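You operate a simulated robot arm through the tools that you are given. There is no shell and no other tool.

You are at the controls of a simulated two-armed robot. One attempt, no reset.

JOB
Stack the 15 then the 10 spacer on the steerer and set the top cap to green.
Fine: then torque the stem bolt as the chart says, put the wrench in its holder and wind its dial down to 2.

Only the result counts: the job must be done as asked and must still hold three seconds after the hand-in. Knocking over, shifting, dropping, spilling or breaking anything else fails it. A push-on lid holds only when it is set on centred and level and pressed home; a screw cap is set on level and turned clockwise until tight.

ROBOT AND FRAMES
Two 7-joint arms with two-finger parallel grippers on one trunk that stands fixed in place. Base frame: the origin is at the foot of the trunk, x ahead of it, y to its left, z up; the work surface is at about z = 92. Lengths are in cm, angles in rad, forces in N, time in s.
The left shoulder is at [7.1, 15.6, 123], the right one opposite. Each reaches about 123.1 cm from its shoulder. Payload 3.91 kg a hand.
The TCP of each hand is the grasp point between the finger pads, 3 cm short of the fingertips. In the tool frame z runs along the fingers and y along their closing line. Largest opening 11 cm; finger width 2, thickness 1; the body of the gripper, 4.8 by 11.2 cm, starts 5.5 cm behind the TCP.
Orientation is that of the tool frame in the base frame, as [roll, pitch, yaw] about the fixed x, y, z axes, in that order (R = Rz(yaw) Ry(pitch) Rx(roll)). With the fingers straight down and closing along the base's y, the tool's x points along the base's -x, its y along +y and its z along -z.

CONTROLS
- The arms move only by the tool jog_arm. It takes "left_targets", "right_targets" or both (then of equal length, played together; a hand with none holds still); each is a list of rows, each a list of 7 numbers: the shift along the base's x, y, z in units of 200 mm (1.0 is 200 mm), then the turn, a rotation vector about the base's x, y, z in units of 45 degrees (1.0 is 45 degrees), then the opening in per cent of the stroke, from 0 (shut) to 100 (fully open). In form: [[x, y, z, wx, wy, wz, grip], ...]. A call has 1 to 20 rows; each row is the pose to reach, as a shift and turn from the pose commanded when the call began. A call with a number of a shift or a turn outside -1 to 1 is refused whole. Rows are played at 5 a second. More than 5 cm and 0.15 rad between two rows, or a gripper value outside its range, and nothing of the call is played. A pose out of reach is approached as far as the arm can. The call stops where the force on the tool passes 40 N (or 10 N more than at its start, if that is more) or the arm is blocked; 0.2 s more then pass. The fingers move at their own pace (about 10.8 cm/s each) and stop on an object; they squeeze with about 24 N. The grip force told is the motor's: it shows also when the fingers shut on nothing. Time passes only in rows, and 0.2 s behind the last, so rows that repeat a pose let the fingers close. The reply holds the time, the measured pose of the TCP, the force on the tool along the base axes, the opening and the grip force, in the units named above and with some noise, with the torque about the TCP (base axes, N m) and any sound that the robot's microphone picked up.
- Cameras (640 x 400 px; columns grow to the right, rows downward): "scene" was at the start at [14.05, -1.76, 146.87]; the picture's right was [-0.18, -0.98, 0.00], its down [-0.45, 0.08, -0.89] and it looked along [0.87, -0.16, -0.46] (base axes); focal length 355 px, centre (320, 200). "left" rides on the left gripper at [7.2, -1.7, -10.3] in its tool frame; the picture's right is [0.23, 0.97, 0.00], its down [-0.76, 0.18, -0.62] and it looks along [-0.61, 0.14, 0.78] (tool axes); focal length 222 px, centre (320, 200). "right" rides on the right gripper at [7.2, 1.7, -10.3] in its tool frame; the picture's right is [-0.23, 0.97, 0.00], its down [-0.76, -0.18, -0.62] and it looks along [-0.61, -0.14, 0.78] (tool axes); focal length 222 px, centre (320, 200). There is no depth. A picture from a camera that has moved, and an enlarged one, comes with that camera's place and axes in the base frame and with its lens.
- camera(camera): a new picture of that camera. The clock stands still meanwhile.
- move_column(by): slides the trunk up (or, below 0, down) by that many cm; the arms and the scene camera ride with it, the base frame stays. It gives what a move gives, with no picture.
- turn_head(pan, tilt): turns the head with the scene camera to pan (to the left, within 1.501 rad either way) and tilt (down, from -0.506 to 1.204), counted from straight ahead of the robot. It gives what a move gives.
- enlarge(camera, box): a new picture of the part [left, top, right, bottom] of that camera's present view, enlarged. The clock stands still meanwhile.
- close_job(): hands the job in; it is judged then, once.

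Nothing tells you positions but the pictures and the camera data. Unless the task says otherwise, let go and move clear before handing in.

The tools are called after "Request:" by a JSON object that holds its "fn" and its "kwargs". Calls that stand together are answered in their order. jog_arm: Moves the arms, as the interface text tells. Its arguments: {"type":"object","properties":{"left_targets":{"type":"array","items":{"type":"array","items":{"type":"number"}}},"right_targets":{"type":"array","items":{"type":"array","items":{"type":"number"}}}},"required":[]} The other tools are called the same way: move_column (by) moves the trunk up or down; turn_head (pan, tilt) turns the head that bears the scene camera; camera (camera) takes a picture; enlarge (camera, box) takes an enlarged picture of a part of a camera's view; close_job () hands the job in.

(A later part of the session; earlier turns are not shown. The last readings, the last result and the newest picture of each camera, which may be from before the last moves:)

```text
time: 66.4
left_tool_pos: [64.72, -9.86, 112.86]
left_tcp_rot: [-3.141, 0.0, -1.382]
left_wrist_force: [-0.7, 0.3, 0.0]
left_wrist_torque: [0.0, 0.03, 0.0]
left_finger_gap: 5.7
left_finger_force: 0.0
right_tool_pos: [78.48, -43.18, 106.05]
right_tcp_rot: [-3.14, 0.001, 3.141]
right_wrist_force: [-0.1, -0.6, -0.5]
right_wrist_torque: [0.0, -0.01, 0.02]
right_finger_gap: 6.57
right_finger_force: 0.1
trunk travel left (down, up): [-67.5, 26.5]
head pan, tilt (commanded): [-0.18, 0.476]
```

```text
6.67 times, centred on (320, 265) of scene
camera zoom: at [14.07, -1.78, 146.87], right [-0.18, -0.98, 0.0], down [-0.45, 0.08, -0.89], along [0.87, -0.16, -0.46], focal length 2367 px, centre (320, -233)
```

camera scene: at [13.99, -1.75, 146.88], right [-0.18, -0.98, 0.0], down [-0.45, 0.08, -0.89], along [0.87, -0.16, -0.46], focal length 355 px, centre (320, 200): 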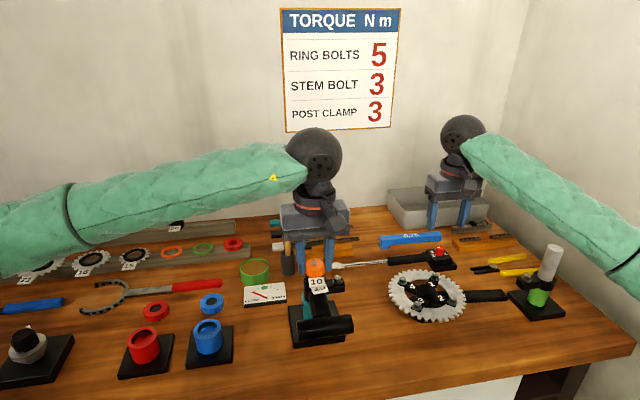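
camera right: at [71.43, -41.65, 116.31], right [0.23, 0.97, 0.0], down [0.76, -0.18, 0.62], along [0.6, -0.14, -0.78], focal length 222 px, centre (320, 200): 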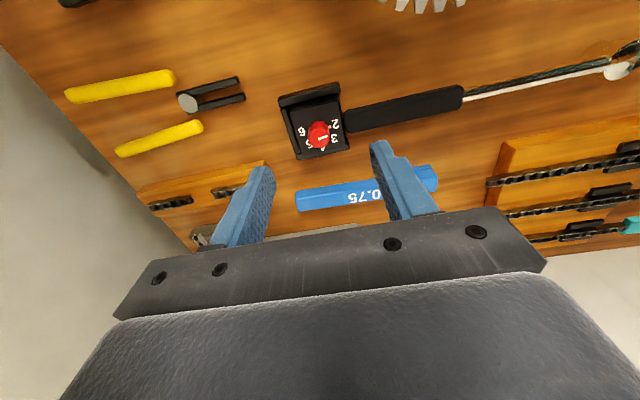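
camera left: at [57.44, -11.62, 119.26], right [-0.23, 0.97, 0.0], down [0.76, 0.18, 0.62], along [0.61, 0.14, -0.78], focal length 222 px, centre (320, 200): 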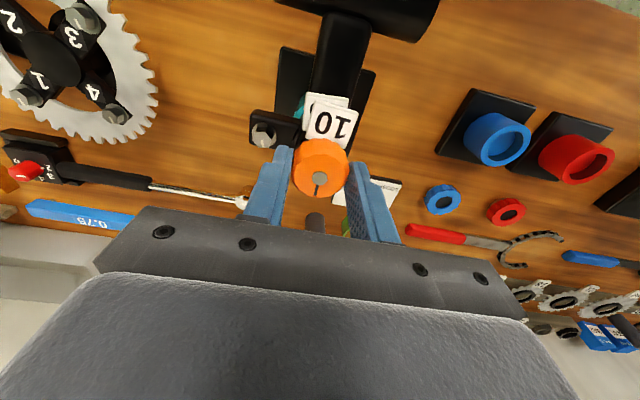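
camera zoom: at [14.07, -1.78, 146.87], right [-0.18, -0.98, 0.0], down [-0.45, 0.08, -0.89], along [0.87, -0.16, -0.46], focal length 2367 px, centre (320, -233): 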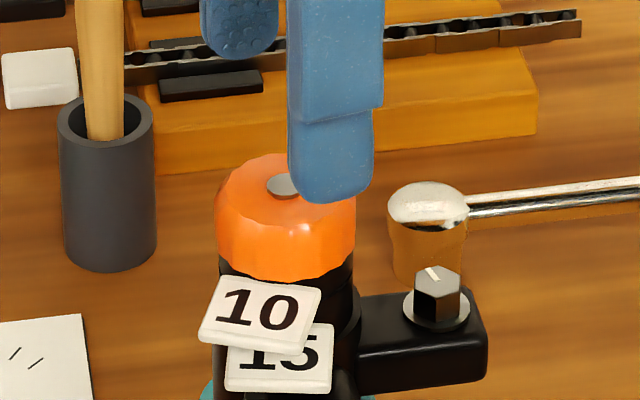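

Hand and cap axes agree within a millimetre. I'll go down to the same height, grip, and press lightly.

Request:
{"fn": "jog_arm", "kwargs": {"left_targets": [[0.003, -0.001, -0.08, 0, 0, 0, 52], [0.003, -0.001, -0.15, 0, 0, 0, 52], [0.003, -0.001, -0.185, 0, 0, 0, 52], [0.003, -0.001, -0.19, 0, 0, 0, 52], [0.003, -0.001, -0.19, 0, 0, 0, 25], [0.003, -0.001, -0.19, 0, 0, 0, 15], [0.003, -0.001, -0.19, 0, 0, 0, 15]]}}

Request:
{"fn": "enlarge", "kwargs": {"camera": "scene", "box": [288, 245, 352, 295]}}

Request:
{"fn": "enlarge", "kwargs": {"camera": "left", "box": [240, 90, 400, 210]}}

```text
time: 68.0
left_tool_pos: [64.82, -9.92, 109.33]
left_tcp_rot: [-3.141, -0.001, -1.382]
left_wrist_force: [-6.3, -1.0, -3.6]
left_wrist_torque: [-0.02, 0.1, 0.06]
left_finger_gap: 3.59
left_finger_force: 23.6
right_tool_pos: [78.44, -43.13, 106.03]
right_tcp_rot: [3.14, 0.0, 3.141]
right_wrist_force: [0.7, -0.7, 0.7]
right_wrist_torque: [0.0, 0.03, -0.01]
right_finger_gap: 6.59
right_finger_force: 0.0
trunk travel left (down, up): [-67.5, 26.5]
head pan, tilt (commanded): [-0.18, 0.476]
```

```text
8.00 times, centred on (320, 270) of scene
camera zoom: at [14.03, -1.79, 146.87], right [-0.18, -0.98, 0.0], down [-0.45, 0.08, -0.89], along [0.87, -0.16, -0.46], focal length 2841 px, centre (320, -360)
```

zoom: 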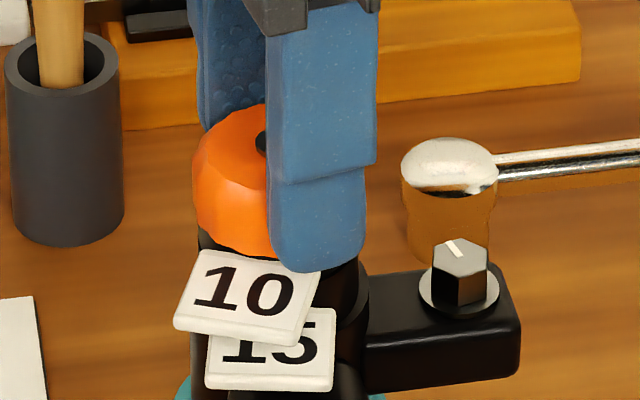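

```text
3.33 times, centred on (320, 150) of left
camera zoom: at [67.87, -16.78, 119.51], right [-0.91, -0.41, 0.0], down [-0.32, 0.71, 0.62], along [-0.25, 0.57, -0.78], focal length 740 px, centre (320, 367)
```

zoom: 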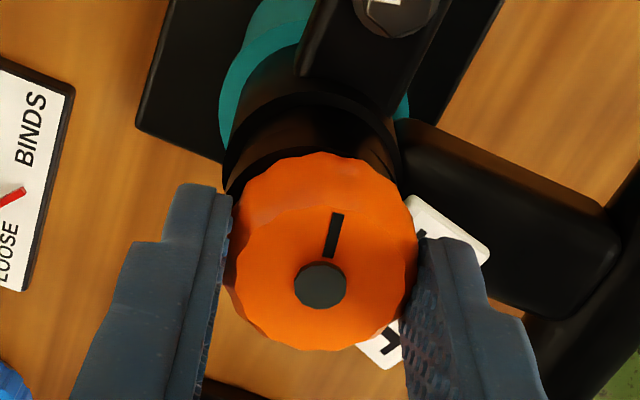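

Gripped. I'll relieve the x side-load, press a little, and turn clockwise in steps while checking the gauge.

Request:
{"fn": "jog_arm", "kwargs": {"left_targets": [[-0.005, 0, -0.01, 0, 0, 0, 15], [-0.005, 0, -0.01, 0, 0, 0, 15]]}}

Request:
{"fn": "jog_arm", "kwargs": {"left_targets": [[0, 0, 0, 0, 0, -0.16, 15], [0, 0, 0, 0, 0, -0.32, 15], [0, 0, 0, 0, 0, -0.48, 15], [0, 0, 0, 0, 0, -0.64, 15], [0, 0, 0, 0, 0, -0.8, 15], [0, 0, 0, 0, 0, -0.96, 15], [0, 0, 0, 0, 0, -0.96, 15]]}}

Request:
{"fn": "enlarge", "kwargs": {"camera": "scene", "box": [235, 275, 299, 315]}}

Request:
{"fn": "enlarge", "kwargs": {"camera": "scene", "box": [288, 245, 352, 295]}}

```text
time: 68.6
left_tool_pos: [64.81, -9.98, 109.22]
left_tcp_rot: [-3.14, -0.002, -1.381]
left_wrist_force: [9.9, -3.8, 16.2]
left_wrist_torque: [-0.16, -0.21, -0.04]
left_finger_gap: 3.62
left_finger_force: 24.0
right_tool_pos: [78.36, -43.3, 106.15]
right_tcp_rot: [-3.141, -0.002, -3.141]
right_wrist_force: [0.3, -0.4, 0.7]
right_wrist_torque: [0.02, 0.01, -0.03]
right_finger_gap: 6.59
right_finger_force: 0.1
trunk travel left (down, up): [-67.5, 26.5]
head pan, tilt (commanded): [-0.18, 0.476]
```

```text
time: 70.2
left_tool_pos: [64.72, -9.97, 108.97]
left_tcp_rot: [3.139, 0.003, -2.136]
left_wrist_force: [15.8, -0.3, 15.5]
left_wrist_torque: [-0.02, -0.45, -0.04]
left_finger_gap: 3.63
left_finger_force: 23.8
right_tool_pos: [78.53, -43.23, 106.07]
right_tcp_rot: [-3.14, 0.0, -3.141]
right_wrist_force: [-0.9, 0.3, -0.2]
right_wrist_torque: [-0.01, 0.02, 0.0]
right_finger_gap: 6.58
right_finger_force: 0.1
trunk travel left (down, up): [-67.5, 26.5]
head pan, tilt (commanded): [-0.18, 0.476]
```

```text
10.00 times, centred on (267, 295) of scene
camera zoom: at [14.11, -1.77, 146.87], right [-0.18, -0.98, 0.0], down [-0.45, 0.08, -0.89], along [0.87, -0.16, -0.46], focal length 3551 px, centre (850, -750)
```

zoom: 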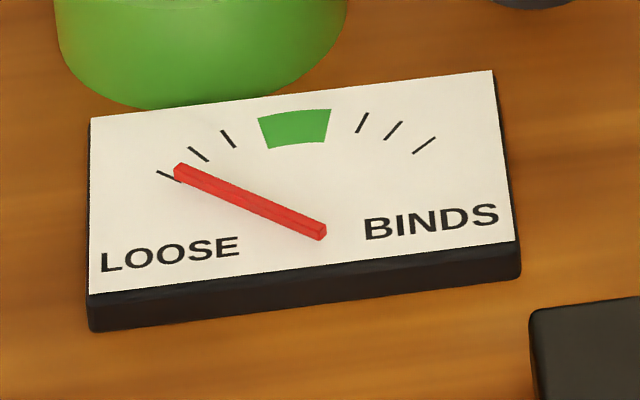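

```text
8.00 times, centred on (320, 270) of scene
camera zoom: at [14.11, -1.77, 146.87], right [-0.18, -0.98, 0.0], down [-0.45, 0.08, -0.89], along [0.87, -0.16, -0.46], focal length 2841 px, centre (320, -360)
```

zoom: 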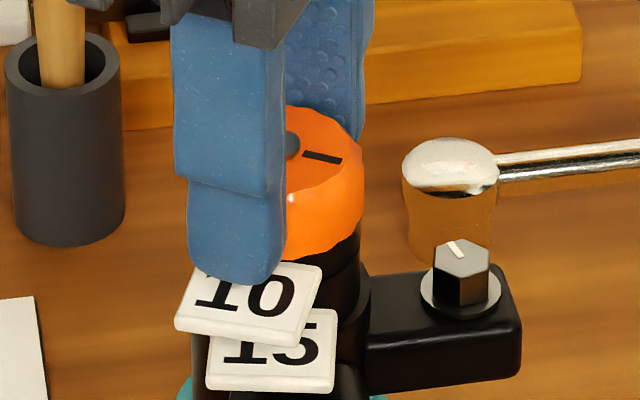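

The cap is laterally captive now (good), with some x side-load from my hand. I'll ease +x slightly and continue the clockwise turn.

Request:
{"fn": "jog_arm", "kwargs": {"left_targets": [[0.005, 0, 0, 0, 0, 0, 15], [0.005, 0, 0, 0, 0, -0.16, 15], [0.005, 0, 0, 0, 0, -0.32, 15], [0.005, 0, 0, 0, 0, -0.48, 15], [0.005, 0, 0, 0, 0, -0.64, 15], [0.005, 0, 0, 0, 0, -0.8, 15], [0.005, 0, 0, 0, 0, -0.96, 15], [0.005, 0, 0, 0, 0, -0.96, 15]]}}

Request:
{"fn": "enlarge", "kwargs": {"camera": "scene", "box": [235, 275, 299, 315]}}

Request:
{"fn": "enlarge", "kwargs": {"camera": "scene", "box": [288, 245, 352, 295]}}

```text
time: 72.0
left_tool_pos: [64.74, -9.87, 108.91]
left_tcp_rot: [-3.141, -0.002, -2.891]
left_wrist_force: [-0.5, -1.4, 2.2]
left_wrist_torque: [-0.12, -0.01, -0.07]
left_finger_gap: 3.62
left_finger_force: 24.2
right_tool_pos: [78.58, -43.13, 106.1]
right_tcp_rot: [3.14, 0.0, 3.142]
right_wrist_force: [0.6, -0.7, -0.4]
right_wrist_torque: [-0.02, 0.01, 0.02]
right_finger_gap: 6.6
right_finger_force: 0.1
trunk travel left (down, up): [-67.5, 26.5]
head pan, tilt (commanded): [-0.18, 0.476]
```

```text
10.00 times, centred on (267, 295) of scene
camera zoom: at [14.04, -1.79, 146.87], right [-0.18, -0.98, 0.0], down [-0.45, 0.08, -0.89], along [0.87, -0.16, -0.46], focal length 3551 px, centre (850, -750)
```

zoom: 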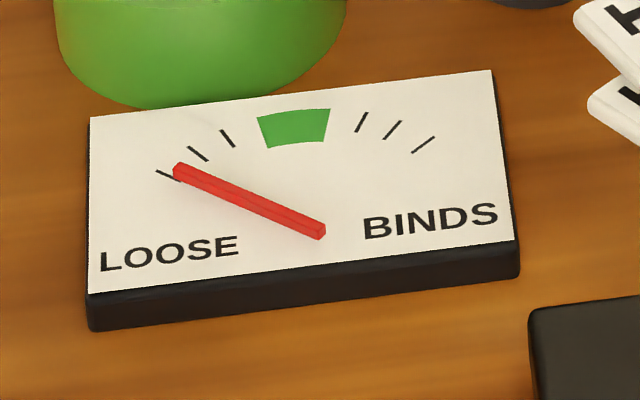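

```text
8.00 times, centred on (320, 270) of scene
camera zoom: at [14.04, -1.79, 146.87], right [-0.18, -0.98, 0.0], down [-0.45, 0.08, -0.89], along [0.87, -0.16, -0.46], focal length 2841 px, centre (320, -360)
```

zoom: 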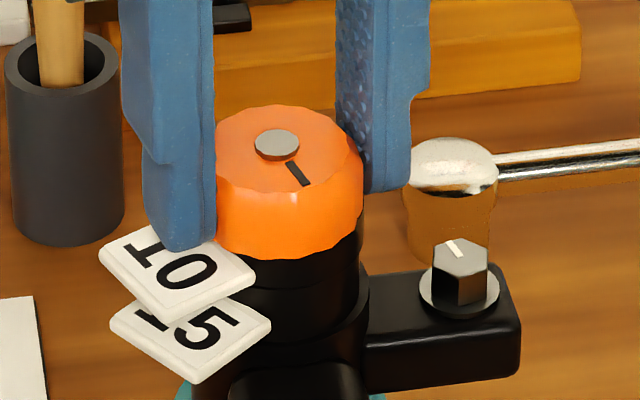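

The hand is sinking as it turns (z 109.3 → 108.9 with less force), so the thread is engaging; the spacers turn along a bit, which is harmless. Continuing clockwise.

Request:
{"fn": "jog_arm", "kwargs": {"left_targets": [[0, 0, -0.003, 0, 0, -0.16, 15], [0, 0, -0.005, 0, 0, -0.32, 15], [0, 0, -0.008, 0, 0, -0.48, 15], [0, 0, -0.01, 0, 0, -0.64, 15], [0, 0, -0.01, 0, 0, -0.8, 15], [0, 0, -0.01, 0, 0, -0.96, 15], [0, 0, -0.01, 0, 0, -0.96, 15]]}}

Request:
{"fn": "enlarge", "kwargs": {"camera": "scene", "box": [235, 275, 299, 315]}}

Request:
{"fn": "enlarge", "kwargs": {"camera": "scene", "box": [288, 245, 352, 295]}}

```text
time: 73.6
left_tool_pos: [64.71, -9.98, 108.89]
left_tcp_rot: [-3.14, 0.001, 2.639]
left_wrist_force: [-0.3, 7.4, 22.4]
left_wrist_torque: [0.2, -0.02, -0.01]
left_finger_gap: 3.63
left_finger_force: 23.8
right_tool_pos: [78.29, -43.14, 106.35]
right_tcp_rot: [-3.141, -0.001, 3.141]
right_wrist_force: [0.3, -0.2, 0.3]
right_wrist_torque: [0.01, 0.0, 0.03]
right_finger_gap: 6.61
right_finger_force: 0.0
trunk travel left (down, up): [-67.5, 26.5]
head pan, tilt (commanded): [-0.18, 0.476]
```

```text
10.00 times, centred on (267, 295) of scene
camera zoom: at [13.9, -1.66, 146.9], right [-0.18, -0.98, 0.0], down [-0.45, 0.08, -0.89], along [0.87, -0.16, -0.46], focal length 3551 px, centre (850, -750)
```

zoom: 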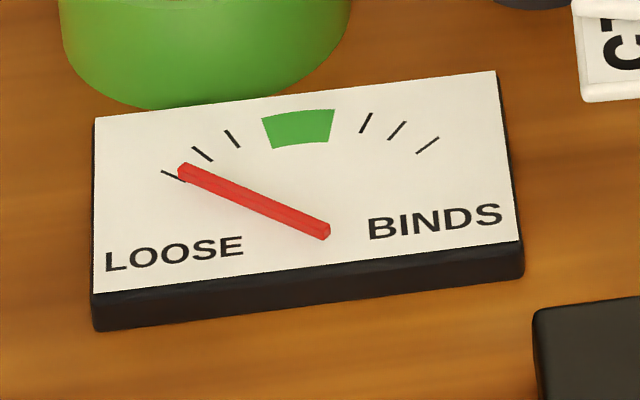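

```text
8.00 times, centred on (320, 270) of scene
camera zoom: at [13.9, -1.66, 146.9], right [-0.18, -0.98, 0.0], down [-0.45, 0.08, -0.89], along [0.87, -0.16, -0.46], focal length 2841 px, centre (320, -360)
```

zoom: 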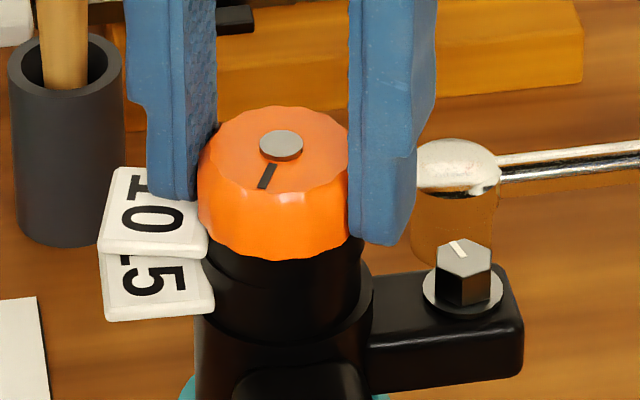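

The needle still hasn't moved. I'll test whether the thread has actually caught by lifting very gently and reading the force.

Request:
{"fn": "jog_arm", "kwargs": {"left_targets": [[0, 0, 0.01, 0, 0, 0, 15], [0, 0, 0.015, 0, 0, 0, 15], [0, 0, 0.015, 0, 0, 0, 15]]}}

```text
time: 74.4
left_tool_pos: [64.72, -9.96, 108.96]
left_tcp_rot: [3.141, -0.002, 2.637]
left_wrist_force: [-2.8, 7.3, -6.5]
left_wrist_torque: [0.2, 0.06, 0.02]
left_finger_gap: 3.63
left_finger_force: 24.4
right_tool_pos: [78.49, -43.12, 106.02]
right_tcp_rot: [-3.141, 0.0, 3.141]
right_wrist_force: [-1.0, 0.5, -0.3]
right_wrist_torque: [-0.01, -0.02, 0.04]
right_finger_gap: 6.59
right_finger_force: 0.1
trunk travel left (down, up): [-67.5, 26.5]
head pan, tilt (commanded): [-0.18, 0.476]
```

A lift of 0.3 cm gives −6.5 N with almost no motion: the cap is caught on its thread. I'll neutralise the forces and continue the clockwise turn.

Request:
{"fn": "jog_arm", "kwargs": {"left_targets": [[0, 0.004, -0.007, 0, 0, 0, 15], [0, 0.004, -0.007, 0, 0, -0.16, 15], [0, 0.004, -0.007, 0, 0, -0.32, 15], [0, 0.004, -0.007, 0, 0, -0.48, 15], [0, 0.004, -0.007, 0, 0, -0.64, 15], [0, 0.004, -0.007, 0, 0, -0.8, 15], [0, 0.004, -0.007, 0, 0, -0.96, 15], [0, 0.004, -0.007, 0, 0, -0.96, 15]]}}

Request:
{"fn": "enlarge", "kwargs": {"camera": "scene", "box": [235, 275, 299, 315]}}

Request:
{"fn": "enlarge", "kwargs": {"camera": "scene", "box": [288, 245, 352, 295]}}

```text
time: 76.2
left_tool_pos: [64.78, -9.88, 109.03]
left_tcp_rot: [-3.141, -0.001, 1.882]
left_wrist_force: [-11.8, -5.3, 0.9]
left_wrist_torque: [-0.09, 0.34, -0.04]
left_finger_gap: 3.63
left_finger_force: 24.1
right_tool_pos: [78.39, -43.3, 106.13]
right_tcp_rot: [3.14, 0.0, -3.141]
right_wrist_force: [0.1, 1.1, 0.1]
right_wrist_torque: [0.02, -0.01, 0.0]
right_finger_gap: 6.61
right_finger_force: 0.1
trunk travel left (down, up): [-67.5, 26.5]
head pan, tilt (commanded): [-0.18, 0.476]
```

```text
10.00 times, centred on (267, 295) of scene
camera zoom: at [13.94, -1.83, 146.89], right [-0.18, -0.98, 0.0], down [-0.45, 0.08, -0.89], along [0.87, -0.16, -0.46], focal length 3551 px, centre (850, -750)
```

zoom: 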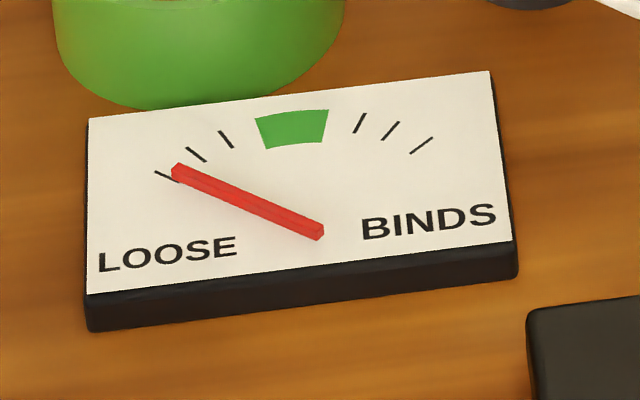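

```text
8.00 times, centred on (320, 270) of scene
camera zoom: at [13.94, -1.83, 146.89], right [-0.18, -0.98, 0.0], down [-0.45, 0.08, -0.89], along [0.87, -0.16, -0.46], focal length 2841 px, centre (320, -360)
```

zoom: 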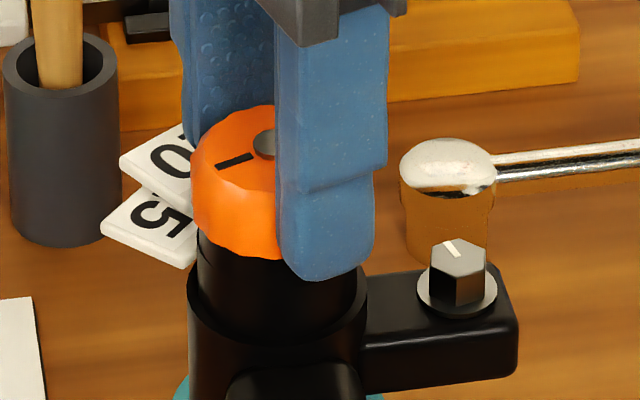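

Still loose, and the wrist is at its limit again. I'll release, rise, swing the hand back counter-clockwise about 180°, and regrip.

Request:
{"fn": "jog_arm", "kwargs": {"left_targets": [[0.004, 0.003, 0, 0, 0, 0, 15], [0.004, 0.003, 0, 0, 0, 0, 36], [0.004, 0.003, 0, 0, 0, 0, 44], [0.004, 0.003, 0, 0, 0, 0, 50], [0.004, 0.003, 0.05, 0, 0, 0, 52], [0.004, 0.003, 0.12, 0, 0, 0, 52], [0.004, 0.003, 0.19, 0, 0, 0, 52], [0.004, 0.003, 0.19, 0, 0, 0, 52]]}}

Request:
{"fn": "jog_arm", "kwargs": {"left_targets": [[0, 0, 0, 0, 0, 0.18, 52], [0, 0, 0, 0, 0, 0.36, 52], [0, 0, 0, 0, 0, 0.54, 52], [0, 0, 0, 0, 0, 0.72, 52], [0, 0, 0, 0, 0, 0.9, 52], [0, 0, 0, 0, 0, 1.0, 52]]}}

Request:
{"fn": "jog_arm", "kwargs": {"left_targets": [[0, 0, 0, 0, 0, 0.18, 52], [0, 0, 0, 0, 0, 0.36, 52], [0, 0, 0, 0, 0, 0.54, 52], [0, 0, 0, 0, 0, 0.72, 52], [0, 0, 0, 0, 0, 0.9, 52], [0, 0, 0, 0, 0, 1.0, 52]]}}

Request:
{"fn": "jog_arm", "kwargs": {"left_targets": [[0, 0, 0, 0, 0, 0.18, 52], [0, 0, 0, 0, 0, 0.36, 52], [0, 0, 0, 0, 0, 0.54, 52], [0, 0, 0, 0, 0, 0.72, 52], [0, 0, 0, 0, 0, 0.9, 52], [0, 0, 0, 0, 0, 1.0, 52]]}}

Request:
{"fn": "jog_arm", "kwargs": {"left_targets": [[0, 0, 0, 0, 0, 0.18, 52], [0, 0, 0, 0, 0, 0.36, 52], [0, 0, 0, 0, 0, 0.54, 52], [0, 0, 0, 0, 0, 0.72, 52], [0, 0, 0, 0, 0, 0.9, 52], [0, 0, 0, 0, 0, 1.0, 52]]}}

Request:
{"fn": "enlarge", "kwargs": {"camera": "left", "box": [240, 80, 400, 200]}}

Request:
{"fn": "enlarge", "kwargs": {"camera": "scene", "box": [288, 245, 352, 295]}}

```text
time: 78.0
left_tool_pos: [65.1, -9.89, 112.77]
left_tcp_rot: [-3.14, 0.0, 1.888]
left_wrist_force: [-0.1, 0.4, -0.6]
left_wrist_torque: [-0.02, 0.03, -0.01]
left_finger_gap: 5.69
left_finger_force: 0.1
right_tool_pos: [78.55, -43.26, 106.08]
right_tcp_rot: [-3.141, -0.001, -3.141]
right_wrist_force: [0.1, -0.2, 0.7]
right_wrist_torque: [0.01, 0.01, 0.0]
right_finger_gap: 6.61
right_finger_force: 0.1
trunk travel left (down, up): [-67.5, 26.5]
head pan, tilt (commanded): [-0.18, 0.476]
```

```text
time: 79.4
left_tool_pos: [65.01, -9.84, 112.81]
left_tcp_rot: [-3.141, 0.0, 2.672]
left_wrist_force: [0.2, 1.2, -0.5]
left_wrist_torque: [0.03, -0.03, 0.02]
left_finger_gap: 5.69
left_finger_force: 0.0
right_tool_pos: [78.49, -43.32, 106.11]
right_tcp_rot: [3.141, -0.002, -3.141]
right_wrist_force: [0.2, -0.5, -0.2]
right_wrist_torque: [0.02, 0.01, 0.0]
right_finger_gap: 6.61
right_finger_force: 0.1
trunk travel left (down, up): [-67.5, 26.5]
head pan, tilt (commanded): [-0.18, 0.476]
```

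```text
time: 80.8
left_tool_pos: [64.93, -9.96, 112.75]
left_tcp_rot: [3.141, 0.0, -2.827]
left_wrist_force: [0.1, -0.8, -0.6]
left_wrist_torque: [0.01, 0.02, -0.01]
left_finger_gap: 5.75
left_finger_force: 0.0
right_tool_pos: [78.54, -43.17, 106.18]
right_tcp_rot: [-3.141, 0.0, -3.141]
right_wrist_force: [0.6, 0.1, -0.2]
right_wrist_torque: [0.01, -0.02, -0.02]
right_finger_gap: 6.57
right_finger_force: 0.1
trunk travel left (down, up): [-67.5, 26.5]
head pan, tilt (commanded): [-0.18, 0.476]
```

```text
time: 82.2
left_tool_pos: [64.73, -9.9, 112.69]
left_tcp_rot: [3.141, -0.001, -2.04]
left_wrist_force: [0.4, 0.5, -0.9]
left_wrist_torque: [0.03, 0.03, 0.02]
left_finger_gap: 5.73
left_finger_force: 0.1
right_tool_pos: [78.39, -43.27, 106.08]
right_tcp_rot: [-3.141, 0.0, 3.141]
right_wrist_force: [-0.9, 0.2, -0.3]
right_wrist_torque: [-0.01, -0.01, 0.01]
right_finger_gap: 6.59
right_finger_force: 0.0
trunk travel left (down, up): [-67.5, 26.5]
head pan, tilt (commanded): [-0.18, 0.476]
```

```text
time: 83.6
left_tool_pos: [64.85, -9.91, 112.75]
left_tcp_rot: [3.141, 0.0, -1.254]
left_wrist_force: [0.4, 0.9, 0.6]
left_wrist_torque: [0.0, -0.02, -0.02]
left_finger_gap: 5.7
left_finger_force: 0.1
right_tool_pos: [78.41, -43.25, 106.12]
right_tcp_rot: [-3.141, 0.0, 3.141]
right_wrist_force: [0.2, -0.3, -0.4]
right_wrist_torque: [-0.04, 0.0, 0.0]
right_finger_gap: 6.59
right_finger_force: 0.0
trunk travel left (down, up): [-67.5, 26.5]
head pan, tilt (commanded): [-0.18, 0.476]
```

```text
3.33 times, centred on (320, 140) of left
camera zoom: at [68.71, -16.18, 123.03], right [-0.85, -0.52, 0.0], down [-0.41, 0.67, 0.62], along [-0.32, 0.53, -0.78], focal length 740 px, centre (320, 400)
```

zoom: 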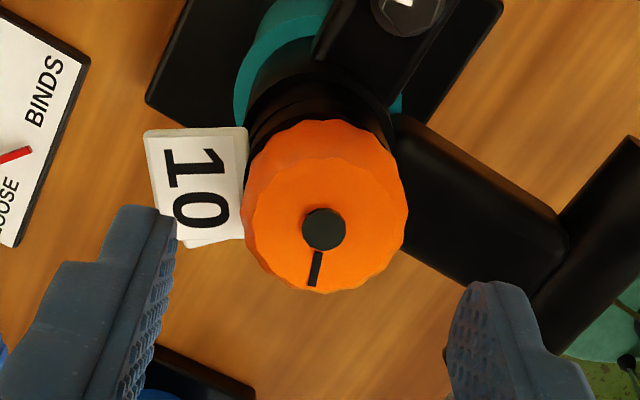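

```text
8.00 times, centred on (320, 270) of scene
camera zoom: at [14.07, -1.78, 146.87], right [-0.18, -0.98, 0.0], down [-0.45, 0.08, -0.89], along [0.87, -0.16, -0.46], focal length 2841 px, centre (320, -360)
```

zoom: 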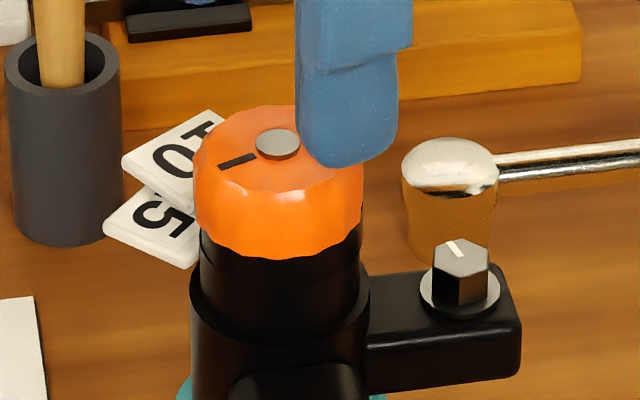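

The cap still looks level and centred, and the hand is right over it. I'll go down and regrip for another long stroke.

Request:
{"fn": "jog_arm", "kwargs": {"left_targets": [[0, 0, -0.08, 0, 0, 0, 52], [0, 0, -0.15, 0, 0, 0, 52], [0, 0, -0.18, 0, 0, 0, 52], [0, 0, -0.185, 0, 0, 0, 52], [0, 0, -0.185, 0, 0, 0, 25], [0, 0, -0.185, 0, 0, 0, 15], [0, 0, -0.185, 0, 0, 0, 15]]}}

Request:
{"fn": "enlarge", "kwargs": {"camera": "left", "box": [240, 90, 400, 210]}}

Request:
{"fn": "enlarge", "kwargs": {"camera": "scene", "box": [288, 245, 352, 295]}}

```text
time: 85.2
left_tool_pos: [64.76, -9.82, 109.0]
left_tcp_rot: [3.14, 0.001, -1.257]
left_wrist_force: [-11.8, -3.0, -5.9]
left_wrist_torque: [-0.07, 0.39, -0.04]
left_finger_gap: 3.56
left_finger_force: 24.4
right_tool_pos: [78.4, -43.22, 106.12]
right_tcp_rot: [3.141, 0.0, 3.141]
right_wrist_force: [0.1, 0.5, -0.5]
right_wrist_torque: [0.0, -0.02, -0.01]
right_finger_gap: 6.58
right_finger_force: 0.2
trunk travel left (down, up): [-67.5, 26.5]
head pan, tilt (commanded): [-0.18, 0.476]
```

```text
3.33 times, centred on (320, 150) of left
camera zoom: at [68.67, -16.2, 119.33], right [-0.86, -0.52, 0.0], down [-0.4, 0.67, 0.62], along [-0.32, 0.53, -0.78], focal length 740 px, centre (320, 367)
```

zoom: 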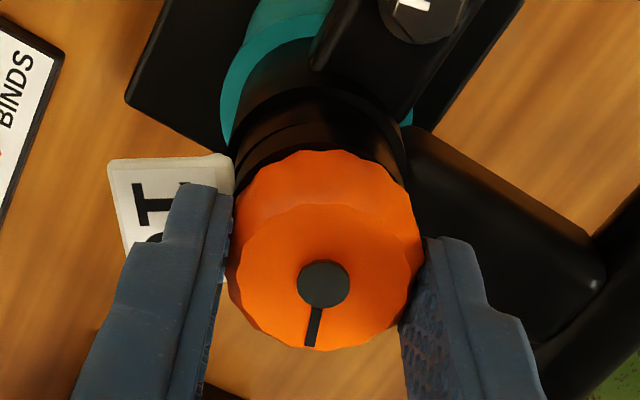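

```text
8.00 times, centred on (320, 270) of scene
camera zoom: at [13.99, -1.81, 146.87], right [-0.18, -0.98, 0.0], down [-0.45, 0.08, -0.89], along [0.87, -0.16, -0.46], focal length 2841 px, centre (320, -360)
```

zoom: 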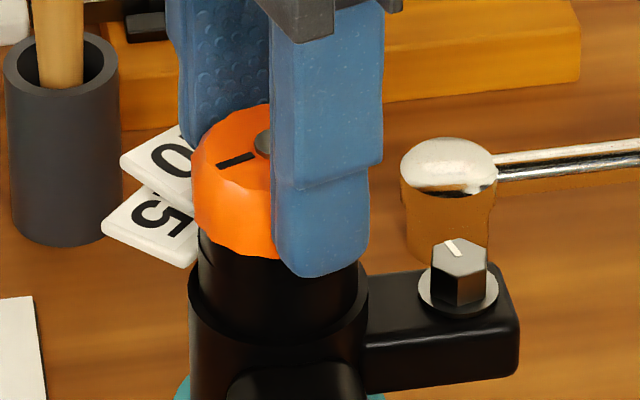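

The cap resists sideways and upward, so it's well held by the steerer. I'll relieve the loads and turn on, reading the gauge after each stroke.

Request:
{"fn": "jog_arm", "kwargs": {"left_targets": [[-0.004, -0.001, -0.004, 0, 0, 0, 15], [-0.004, -0.001, -0.004, 0, 0, -0.16, 15], [-0.004, -0.001, -0.004, 0, 0, -0.32, 15], [-0.004, -0.001, -0.004, 0, 0, -0.48, 15], [-0.004, -0.001, -0.004, 0, 0, -0.64, 15], [-0.004, -0.001, -0.004, 0, 0, -0.8, 15], [-0.004, -0.001, -0.004, 0, 0, -0.96, 15], [-0.004, -0.001, -0.004, 0, 0, -0.96, 15]]}}

Request:
{"fn": "enlarge", "kwargs": {"camera": "scene", "box": [235, 275, 299, 315]}}

Request:
{"fn": "enlarge", "kwargs": {"camera": "scene", "box": [288, 245, 352, 295]}}

```text
time: 87.0
left_tool_pos: [64.85, -9.91, 109.01]
left_tcp_rot: [3.141, 0.0, -2.012]
left_wrist_force: [4.9, -4.4, 6.6]
left_wrist_torque: [-0.03, -0.13, -0.01]
left_finger_gap: 3.6
left_finger_force: 24.2
right_tool_pos: [78.51, -43.27, 106.15]
right_tcp_rot: [-3.14, 0.0, -3.141]
right_wrist_force: [-0.5, 0.1, 0.2]
right_wrist_torque: [-0.04, 0.04, 0.0]
right_finger_gap: 6.59
right_finger_force: 0.0
trunk travel left (down, up): [-67.5, 26.5]
head pan, tilt (commanded): [-0.18, 0.476]
```

```text
10.00 times, centred on (267, 295) of scene
camera zoom: at [14.06, -1.8, 146.87], right [-0.18, -0.98, 0.0], down [-0.45, 0.08, -0.89], along [0.87, -0.16, -0.46], focal length 3551 px, centre (850, -750)
```

zoom: 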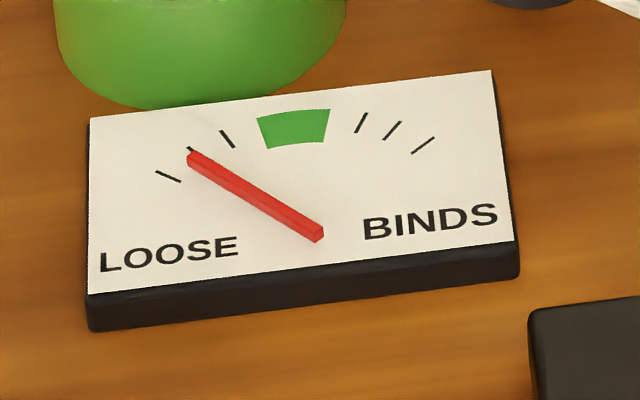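

```text
8.00 times, centred on (320, 270) of scene
camera zoom: at [14.06, -1.8, 146.87], right [-0.18, -0.98, 0.0], down [-0.45, 0.08, -0.89], along [0.87, -0.16, -0.46], focal length 2841 px, centre (320, -360)
```

zoom: 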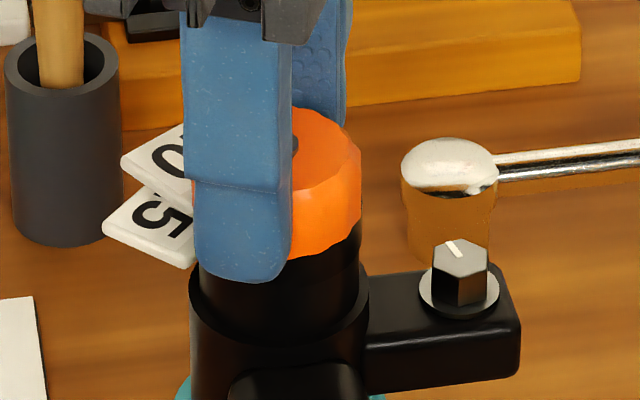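

The needle is moving: it's now at the second tick. I'll continue clockwise in smaller steps toward green.

Request:
{"fn": "jog_arm", "kwargs": {"left_targets": [[0, 0, 0, 0, 0, -0.12, 15], [0, 0, 0, 0, 0, -0.24, 15], [0, 0, 0, 0, 0, -0.36, 15], [0, 0, 0, 0, 0, -0.44, 15], [0, 0, 0, 0, 0, -0.44, 15]]}}

Request:
{"fn": "enlarge", "kwargs": {"camera": "scene", "box": [235, 275, 299, 315]}}

```text
time: 88.2
left_tool_pos: [64.92, -9.79, 109.07]
left_tcp_rot: [-3.14, -0.001, -2.355]
left_wrist_force: [14.4, -0.3, 10.6]
left_wrist_torque: [0.03, -0.42, 0.01]
left_finger_gap: 3.63
left_finger_force: 24.3
right_tool_pos: [78.62, -43.17, 105.94]
right_tcp_rot: [-3.14, -0.001, 3.141]
right_wrist_force: [0.0, -0.3, -0.1]
right_wrist_torque: [0.0, -0.02, 0.0]
right_finger_gap: 6.59
right_finger_force: 0.0
trunk travel left (down, up): [-67.5, 26.5]
head pan, tilt (commanded): [-0.18, 0.476]
```

```text
10.00 times, centred on (267, 295) of scene
camera zoom: at [14.16, -1.76, 146.87], right [-0.18, -0.98, 0.0], down [-0.45, 0.08, -0.89], along [0.87, -0.16, -0.46], focal length 3551 px, centre (850, -750)
```

zoom: 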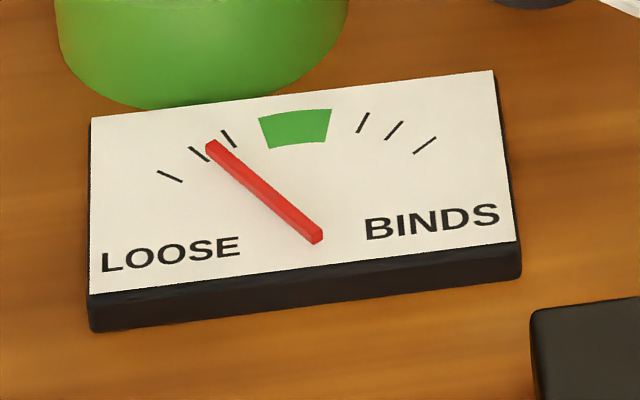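

Between ticks 2 and 3, smoothly advancing. I'll ease the x-load and turn another ~20°.

Request:
{"fn": "jog_arm", "kwargs": {"left_targets": [[0.004, 0, 0, 0, 0, -0.12, 15], [0.004, 0, 0, 0, 0, -0.24, 15], [0.004, 0, 0, 0, 0, -0.36, 15], [0.004, 0, 0, 0, 0, -0.44, 15], [0.004, 0, 0, 0, 0, -0.44, 15]]}}

Request:
{"fn": "enlarge", "kwargs": {"camera": "scene", "box": [235, 275, 299, 315]}}

```text
time: 89.4
left_tool_pos: [64.83, -9.85, 109.06]
left_tcp_rot: [3.14, 0.0, -2.703]
left_wrist_force: [4.0, 3.2, 12.6]
left_wrist_torque: [0.1, -0.07, -0.08]
left_finger_gap: 3.63
left_finger_force: 23.9
right_tool_pos: [78.42, -43.26, 106.13]
right_tcp_rot: [3.141, -0.001, 3.141]
right_wrist_force: [-0.2, 0.2, 0.0]
right_wrist_torque: [-0.02, 0.0, -0.05]
right_finger_gap: 6.58
right_finger_force: 0.0
trunk travel left (down, up): [-67.5, 26.5]
head pan, tilt (commanded): [-0.18, 0.476]
```

```text
10.00 times, centred on (267, 295) of scene
camera zoom: at [14.0, -1.73, 146.88], right [-0.18, -0.98, 0.0], down [-0.45, 0.08, -0.89], along [0.87, -0.16, -0.46], focal length 3551 px, centre (850, -750)
```

zoom: 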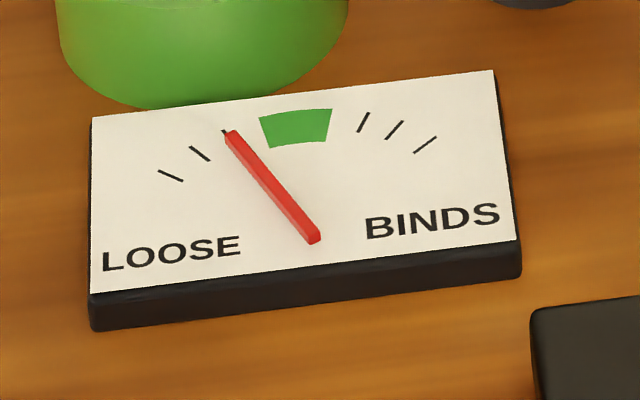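

At the third tick. Roughly 50° more should centre it in green; I'll turn about 32° and check.

Request:
{"fn": "jog_arm", "kwargs": {"left_targets": [[0, 0, 0, 0, 0, -0.15, 15], [0, 0, 0, 0, 0, -0.3, 15], [0, 0, 0, 0, 0, -0.45, 15], [0, 0, 0, 0, 0, -0.6, 15], [0, 0, 0, 0, 0, -0.72, 15], [0, 0, 0, 0, 0, -0.72, 15]]}}

Request:
{"fn": "enlarge", "kwargs": {"camera": "scene", "box": [235, 275, 299, 315]}}

```text
time: 90.8
left_tool_pos: [64.73, -10.05, 108.93]
left_tcp_rot: [-3.14, 0.0, 3.013]
left_wrist_force: [-2.5, -7.4, -2.6]
left_wrist_torque: [-0.2, 0.08, -0.05]
left_finger_gap: 3.64
left_finger_force: 23.9
right_tool_pos: [78.44, -43.3, 106.01]
right_tcp_rot: [-3.141, -0.001, 3.142]
right_wrist_force: [0.5, 0.3, 0.5]
right_wrist_torque: [-0.02, -0.06, -0.05]
right_finger_gap: 6.6
right_finger_force: 0.1
trunk travel left (down, up): [-67.5, 26.5]
head pan, tilt (commanded): [-0.18, 0.476]
```

```text
10.00 times, centred on (267, 295) of scene
camera zoom: at [14.07, -1.86, 146.86], right [-0.18, -0.98, 0.0], down [-0.45, 0.08, -0.89], along [0.87, -0.16, -0.46], focal length 3551 px, centre (850, -750)
```

zoom: 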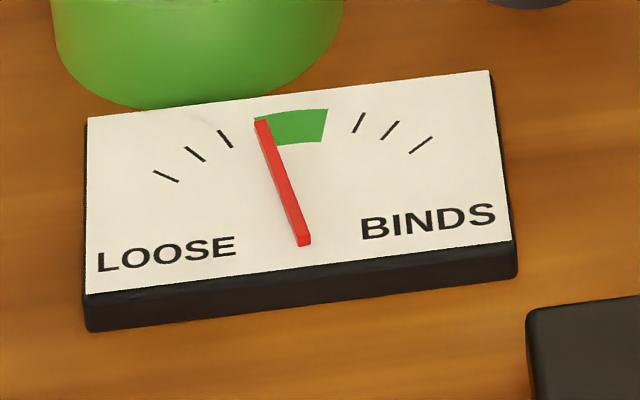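

The needle has entered green's left edge. About 27° more should centre it.

Request:
{"fn": "jog_arm", "kwargs": {"left_targets": [[0, -0.003, 0, 0, 0, -0.15, 15], [0, -0.003, 0, 0, 0, -0.3, 15], [0, -0.003, 0, 0, 0, -0.45, 15], [0, -0.003, 0, 0, 0, -0.58, 15], [0, -0.003, 0, 0, 0, -0.58, 15]]}}

Request:
{"fn": "enlarge", "kwargs": {"camera": "scene", "box": [235, 275, 299, 315]}}

Request:
{"fn": "enlarge", "kwargs": {"camera": "scene", "box": [288, 245, 352, 295]}}

```text
time: 92.0
left_tool_pos: [64.88, -10.0, 109.06]
left_tcp_rot: [3.141, -0.002, 2.559]
left_wrist_force: [-7.0, -10.1, -7.7]
left_wrist_torque: [-0.33, 0.2, -0.03]
left_finger_gap: 3.63
left_finger_force: 24.5
right_tool_pos: [78.37, -43.26, 106.0]
right_tcp_rot: [3.138, 0.0, 3.141]
right_wrist_force: [0.4, -0.2, 0.1]
right_wrist_torque: [0.01, 0.0, 0.0]
right_finger_gap: 6.59
right_finger_force: 0.1
trunk travel left (down, up): [-67.5, 26.5]
head pan, tilt (commanded): [-0.18, 0.476]
```

```text
10.00 times, centred on (267, 295) of scene
camera zoom: at [14.05, -1.91, 146.86], right [-0.18, -0.98, 0.0], down [-0.45, 0.08, -0.89], along [0.87, -0.16, -0.46], focal length 3551 px, centre (850, -750)
```

zoom: 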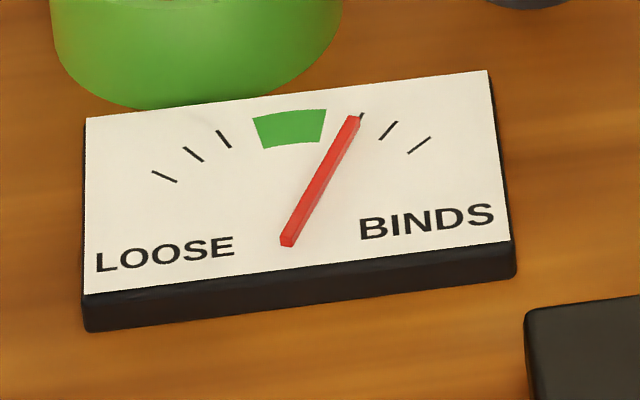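

```text
8.00 times, centred on (320, 270) of scene
camera zoom: at [14.05, -1.91, 146.86], right [-0.18, -0.98, 0.0], down [-0.45, 0.08, -0.89], along [0.87, -0.16, -0.46], focal length 2841 px, centre (320, -360)
```

zoom: 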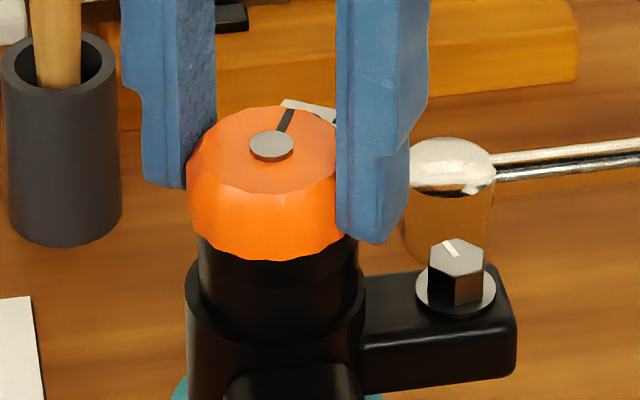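

It overshot to the first tick past green (the last degrees count more). I'll turn back counter-clockwise about 13° and look.

Request:
{"fn": "jog_arm", "kwargs": {"left_targets": [[-0.003, -0.004, -0.003, 0, 0, 0.1, 15], [-0.003, -0.004, -0.003, 0, 0, 0.2, 15], [-0.003, -0.004, -0.003, 0, 0, 0.3, 15], [-0.003, -0.004, -0.003, 0, 0, 0.3, 15]]}}

Request:
{"fn": "enlarge", "kwargs": {"camera": "scene", "box": [235, 275, 299, 315]}}

```text
time: 93.0
left_tool_pos: [64.95, -9.99, 109.14]
left_tcp_rot: [3.141, -0.001, 2.8]
left_wrist_force: [12.8, -2.1, 12.2]
left_wrist_torque: [-0.09, -0.37, -0.06]
left_finger_gap: 3.62
left_finger_force: 24.2
right_tool_pos: [78.52, -43.27, 106.05]
right_tcp_rot: [3.141, -0.002, -3.141]
right_wrist_force: [-0.1, -0.1, 0.1]
right_wrist_torque: [0.04, 0.0, 0.01]
right_finger_gap: 6.57
right_finger_force: 0.0
trunk travel left (down, up): [-67.5, 26.5]
head pan, tilt (commanded): [-0.18, 0.476]
```

```text
10.00 times, centred on (267, 295) of scene
camera zoom: at [14.13, -1.79, 146.89], right [-0.18, -0.98, 0.0], down [-0.45, 0.08, -0.89], along [0.87, -0.16, -0.46], focal length 3551 px, centre (850, -750)
```

zoom: 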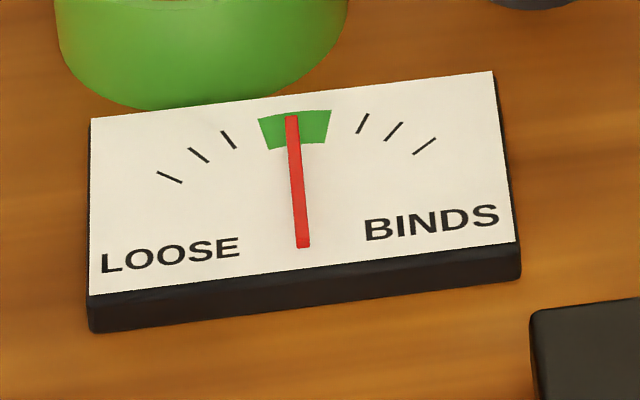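

The needle is centred in green. Before letting go I'll relieve the hand's side and press loads so release doesn't disturb it.

Request:
{"fn": "jog_arm", "kwargs": {"left_targets": [[0.004, 0.001, 0.005, 0, 0, 0, 15], [0.004, 0.001, 0.005, 0, 0, 0, 15]]}}

Request:
{"fn": "enlarge", "kwargs": {"camera": "scene", "box": [235, 275, 299, 315]}}

```text
time: 93.6
left_tool_pos: [64.83, -9.92, 109.03]
left_tcp_rot: [-3.141, -0.002, 2.797]
left_wrist_force: [13.9, 1.6, 6.8]
left_wrist_torque: [0.04, -0.42, -0.05]
left_finger_gap: 3.62
left_finger_force: 23.9
right_tool_pos: [78.61, -43.11, 105.98]
right_tcp_rot: [-3.141, -0.003, -3.141]
right_wrist_force: [-0.4, -0.6, 0.0]
right_wrist_torque: [0.0, 0.0, -0.02]
right_finger_gap: 6.61
right_finger_force: 0.0
trunk travel left (down, up): [-67.5, 26.5]
head pan, tilt (commanded): [-0.18, 0.476]
```

```text
10.00 times, centred on (267, 295) of scene
camera zoom: at [14.17, -1.75, 146.86], right [-0.18, -0.98, 0.0], down [-0.45, 0.08, -0.89], along [0.87, -0.16, -0.46], focal length 3551 px, centre (850, -750)
```

zoom: 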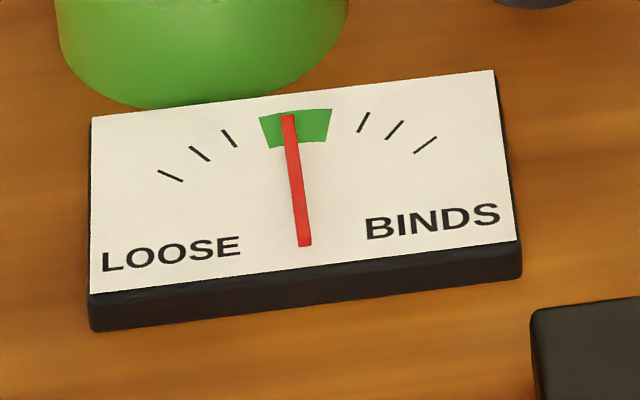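

Nearly unchanged. Some x-load remains; I'll ease it once more, then open.

Request:
{"fn": "jog_arm", "kwargs": {"left_targets": [[0.006, 0, 0.002, 0, 0, 0, 15], [0.008, 0, 0.002, 0, 0, 0, 15], [0.008, 0, 0.002, 0, 0, 0, 15]]}}

Request:
{"fn": "enlarge", "kwargs": {"camera": "scene", "box": [235, 275, 299, 315]}}

```text
time: 94.4
left_tool_pos: [65.01, -9.96, 109.01]
left_tcp_rot: [-3.141, 0.0, 2.795]
left_wrist_force: [-11.4, 6.6, -10.8]
left_wrist_torque: [0.16, 0.3, -0.01]
left_finger_gap: 3.63
left_finger_force: 24.5
right_tool_pos: [78.44, -43.14, 106.16]
right_tcp_rot: [-3.141, -0.001, 3.14]
right_wrist_force: [-0.3, -0.7, 1.3]
right_wrist_torque: [-0.01, -0.01, 0.01]
right_finger_gap: 6.59
right_finger_force: 0.2
trunk travel left (down, up): [-67.5, 26.5]
head pan, tilt (commanded): [-0.18, 0.476]
```

```text
10.00 times, centred on (267, 295) of scene
camera zoom: at [14.0, -1.71, 146.85], right [-0.18, -0.98, 0.0], down [-0.45, 0.08, -0.89], along [0.87, -0.16, -0.46], focal length 3551 px, centre (850, -750)
```

zoom: 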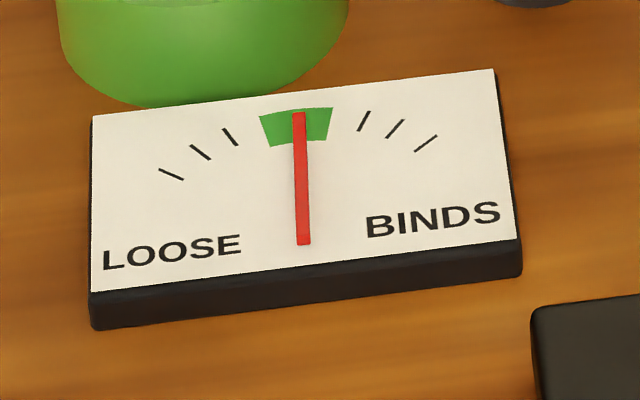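

Dead centre. I'll take half that x-step back (load between the two extremes) and open the fingers in place.

Request:
{"fn": "jog_arm", "kwargs": {"left_targets": [[-0.0035, 0, -0.003, 0, 0, 0, 15], [-0.0035, 0, -0.003, 0, 0, 0, 34], [-0.0035, 0, -0.003, 0, 0, 0, 42], [-0.0035, 0, -0.003, 0, 0, 0, 50], [-0.0035, 0, -0.003, 0, 0, 0, 52]]}}

Request:
{"fn": "enlarge", "kwargs": {"camera": "scene", "box": [235, 275, 299, 315]}}

Request:
{"fn": "enlarge", "kwargs": {"camera": "scene", "box": [288, 245, 352, 295]}}

```text
time: 95.6
left_tool_pos: [65.07, -9.88, 109.01]
left_tcp_rot: [-3.14, -0.001, 2.797]
left_wrist_force: [-0.2, 0.2, -0.7]
left_wrist_torque: [0.01, -0.03, -0.03]
left_finger_gap: 5.72
left_finger_force: 0.0
right_tool_pos: [78.57, -43.22, 106.12]
right_tcp_rot: [3.141, 0.0, -3.141]
right_wrist_force: [0.0, 0.6, 0.1]
right_wrist_torque: [-0.01, -0.03, -0.03]
right_finger_gap: 6.61
right_finger_force: 0.0
trunk travel left (down, up): [-67.5, 26.5]
head pan, tilt (commanded): [-0.18, 0.476]
```

```text
10.00 times, centred on (267, 295) of scene
camera zoom: at [14.06, -1.77, 146.87], right [-0.18, -0.98, 0.0], down [-0.45, 0.08, -0.89], along [0.87, -0.16, -0.46], focal length 3551 px, centre (850, -750)
```

zoom: 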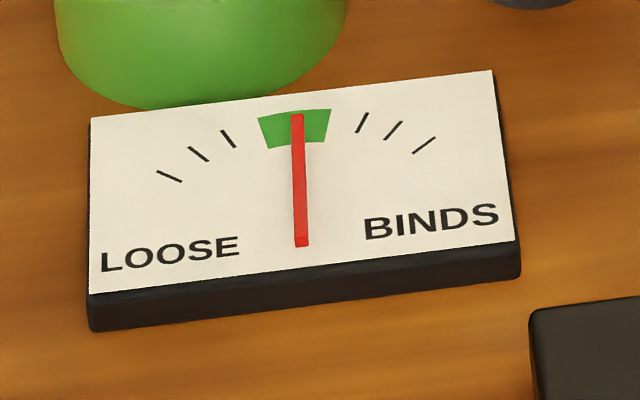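

```text
8.00 times, centred on (320, 270) of scene
camera zoom: at [14.06, -1.77, 146.87], right [-0.18, -0.98, 0.0], down [-0.45, 0.08, -0.89], along [0.87, -0.16, -0.46], focal length 2841 px, centre (320, -360)
```

zoom: 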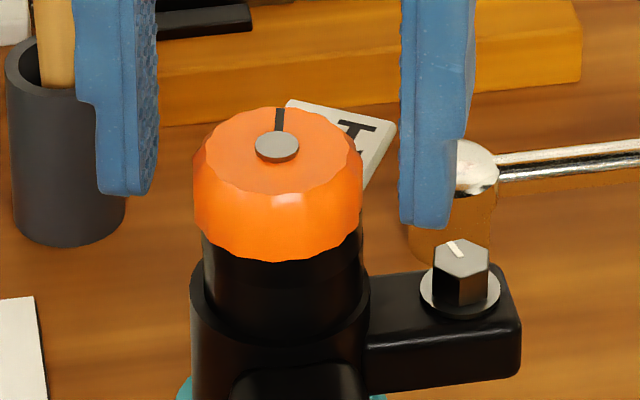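

The cap is set: needle centred in green with the hand off. I'll raise the left hand clear and look at the tags' position relative to the bolt from above.

Request:
{"fn": "jog_arm", "kwargs": {"left_targets": [[0, 0, 0.08, 0, 0, 0, 52], [0, 0, 0.2, 0, 0, 0, 52], [0, 0, 0.35, 0, 0, 0, 52], [0, 0, 0.5, 0, 0, 0.14, 52], [0, 0.1, 0.6, 0, 0, 0.28, 52], [0, 0.2, 0.6, 0, 0, 0.42, 52], [0, 0.2, 0.6, 0, 0, 0.44, 52]]}}

Request:
{"fn": "camera", "kwargs": {"camera": "left"}}

Request:
{"fn": "camera", "kwargs": {"camera": "scene"}}

```text
time: 97.2
left_tool_pos: [65.07, -6.09, 121.03]
left_tcp_rot: [3.141, 0.0, -3.14]
left_wrist_force: [-1.0, -0.4, -1.0]
left_wrist_torque: [0.02, 0.0, -0.03]
left_finger_gap: 5.68
left_finger_force: 0.0
right_tool_pos: [78.42, -43.29, 106.03]
right_tcp_rot: [-3.14, 0.0, 3.141]
right_wrist_force: [-0.4, -0.1, -0.2]
right_wrist_torque: [-0.03, 0.0, -0.01]
right_finger_gap: 6.61
right_finger_force: 0.1
trunk travel left (down, up): [-67.5, 26.5]
head pan, tilt (commanded): [-0.18, 0.476]
```

```text
taken
camera left: at [57.88, -7.78, 131.32], right [-0.23, 0.97, 0.0], down [0.76, 0.18, 0.62], along [0.61, 0.14, -0.78], focal length 222 px, centre (320, 200)
```

left: 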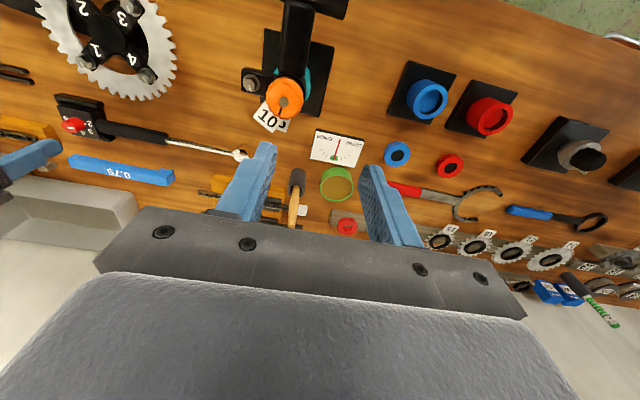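

```text
taken
camera scene: at [14.08, -1.86, 146.87], right [-0.18, -0.98, 0.0], down [-0.45, 0.08, -0.89], along [0.87, -0.16, -0.46], focal length 355 px, centre (320, 200)
```

scene: 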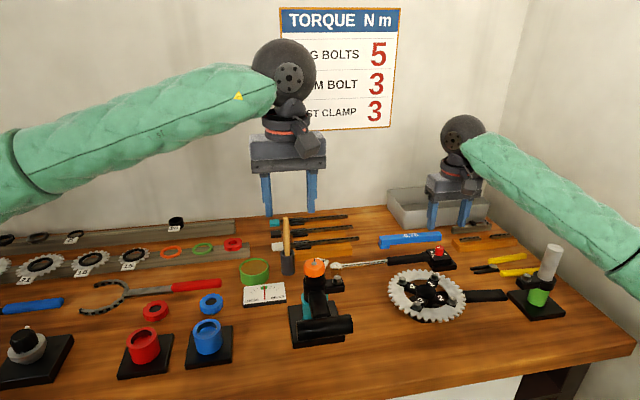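

Request:
{"fn": "enlarge", "kwargs": {"camera": "left", "box": [230, 60, 326, 140]}}

Request:
{"fn": "enlarge", "kwargs": {"camera": "scene", "box": [288, 250, 368, 300]}}

```text
5.00 times, centred on (278, 100) of left
camera zoom: at [57.88, -7.78, 131.32], right [-0.23, 0.97, 0.0], down [0.76, 0.18, 0.62], along [0.61, 0.14, -0.78], focal length 1111 px, centre (530, 700)
```

zoom: 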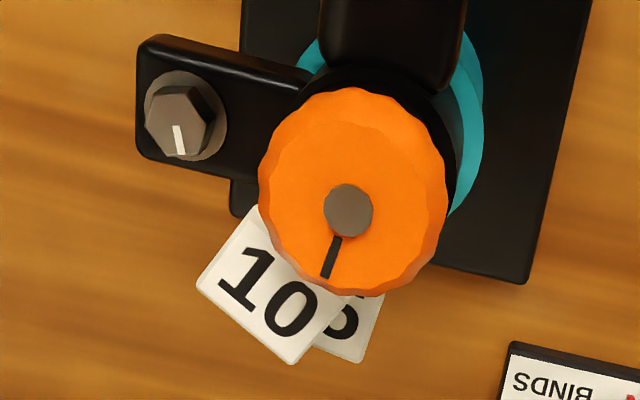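

```text
8.00 times, centred on (328, 275) of scene
camera zoom: at [14.08, -1.86, 146.87], right [-0.18, -0.98, 0.0], down [-0.45, 0.08, -0.89], along [0.87, -0.16, -0.46], focal length 2841 px, centre (256, -400)
```

zoom: 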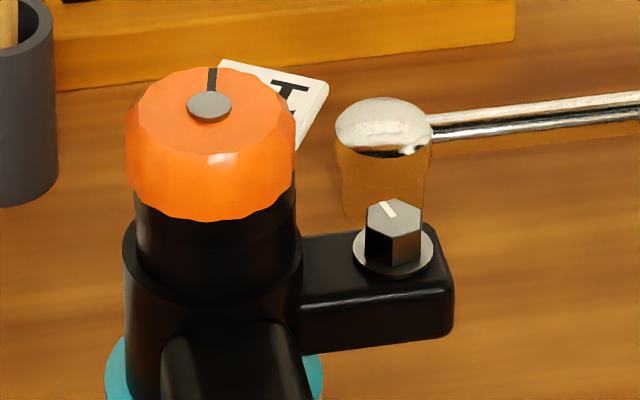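

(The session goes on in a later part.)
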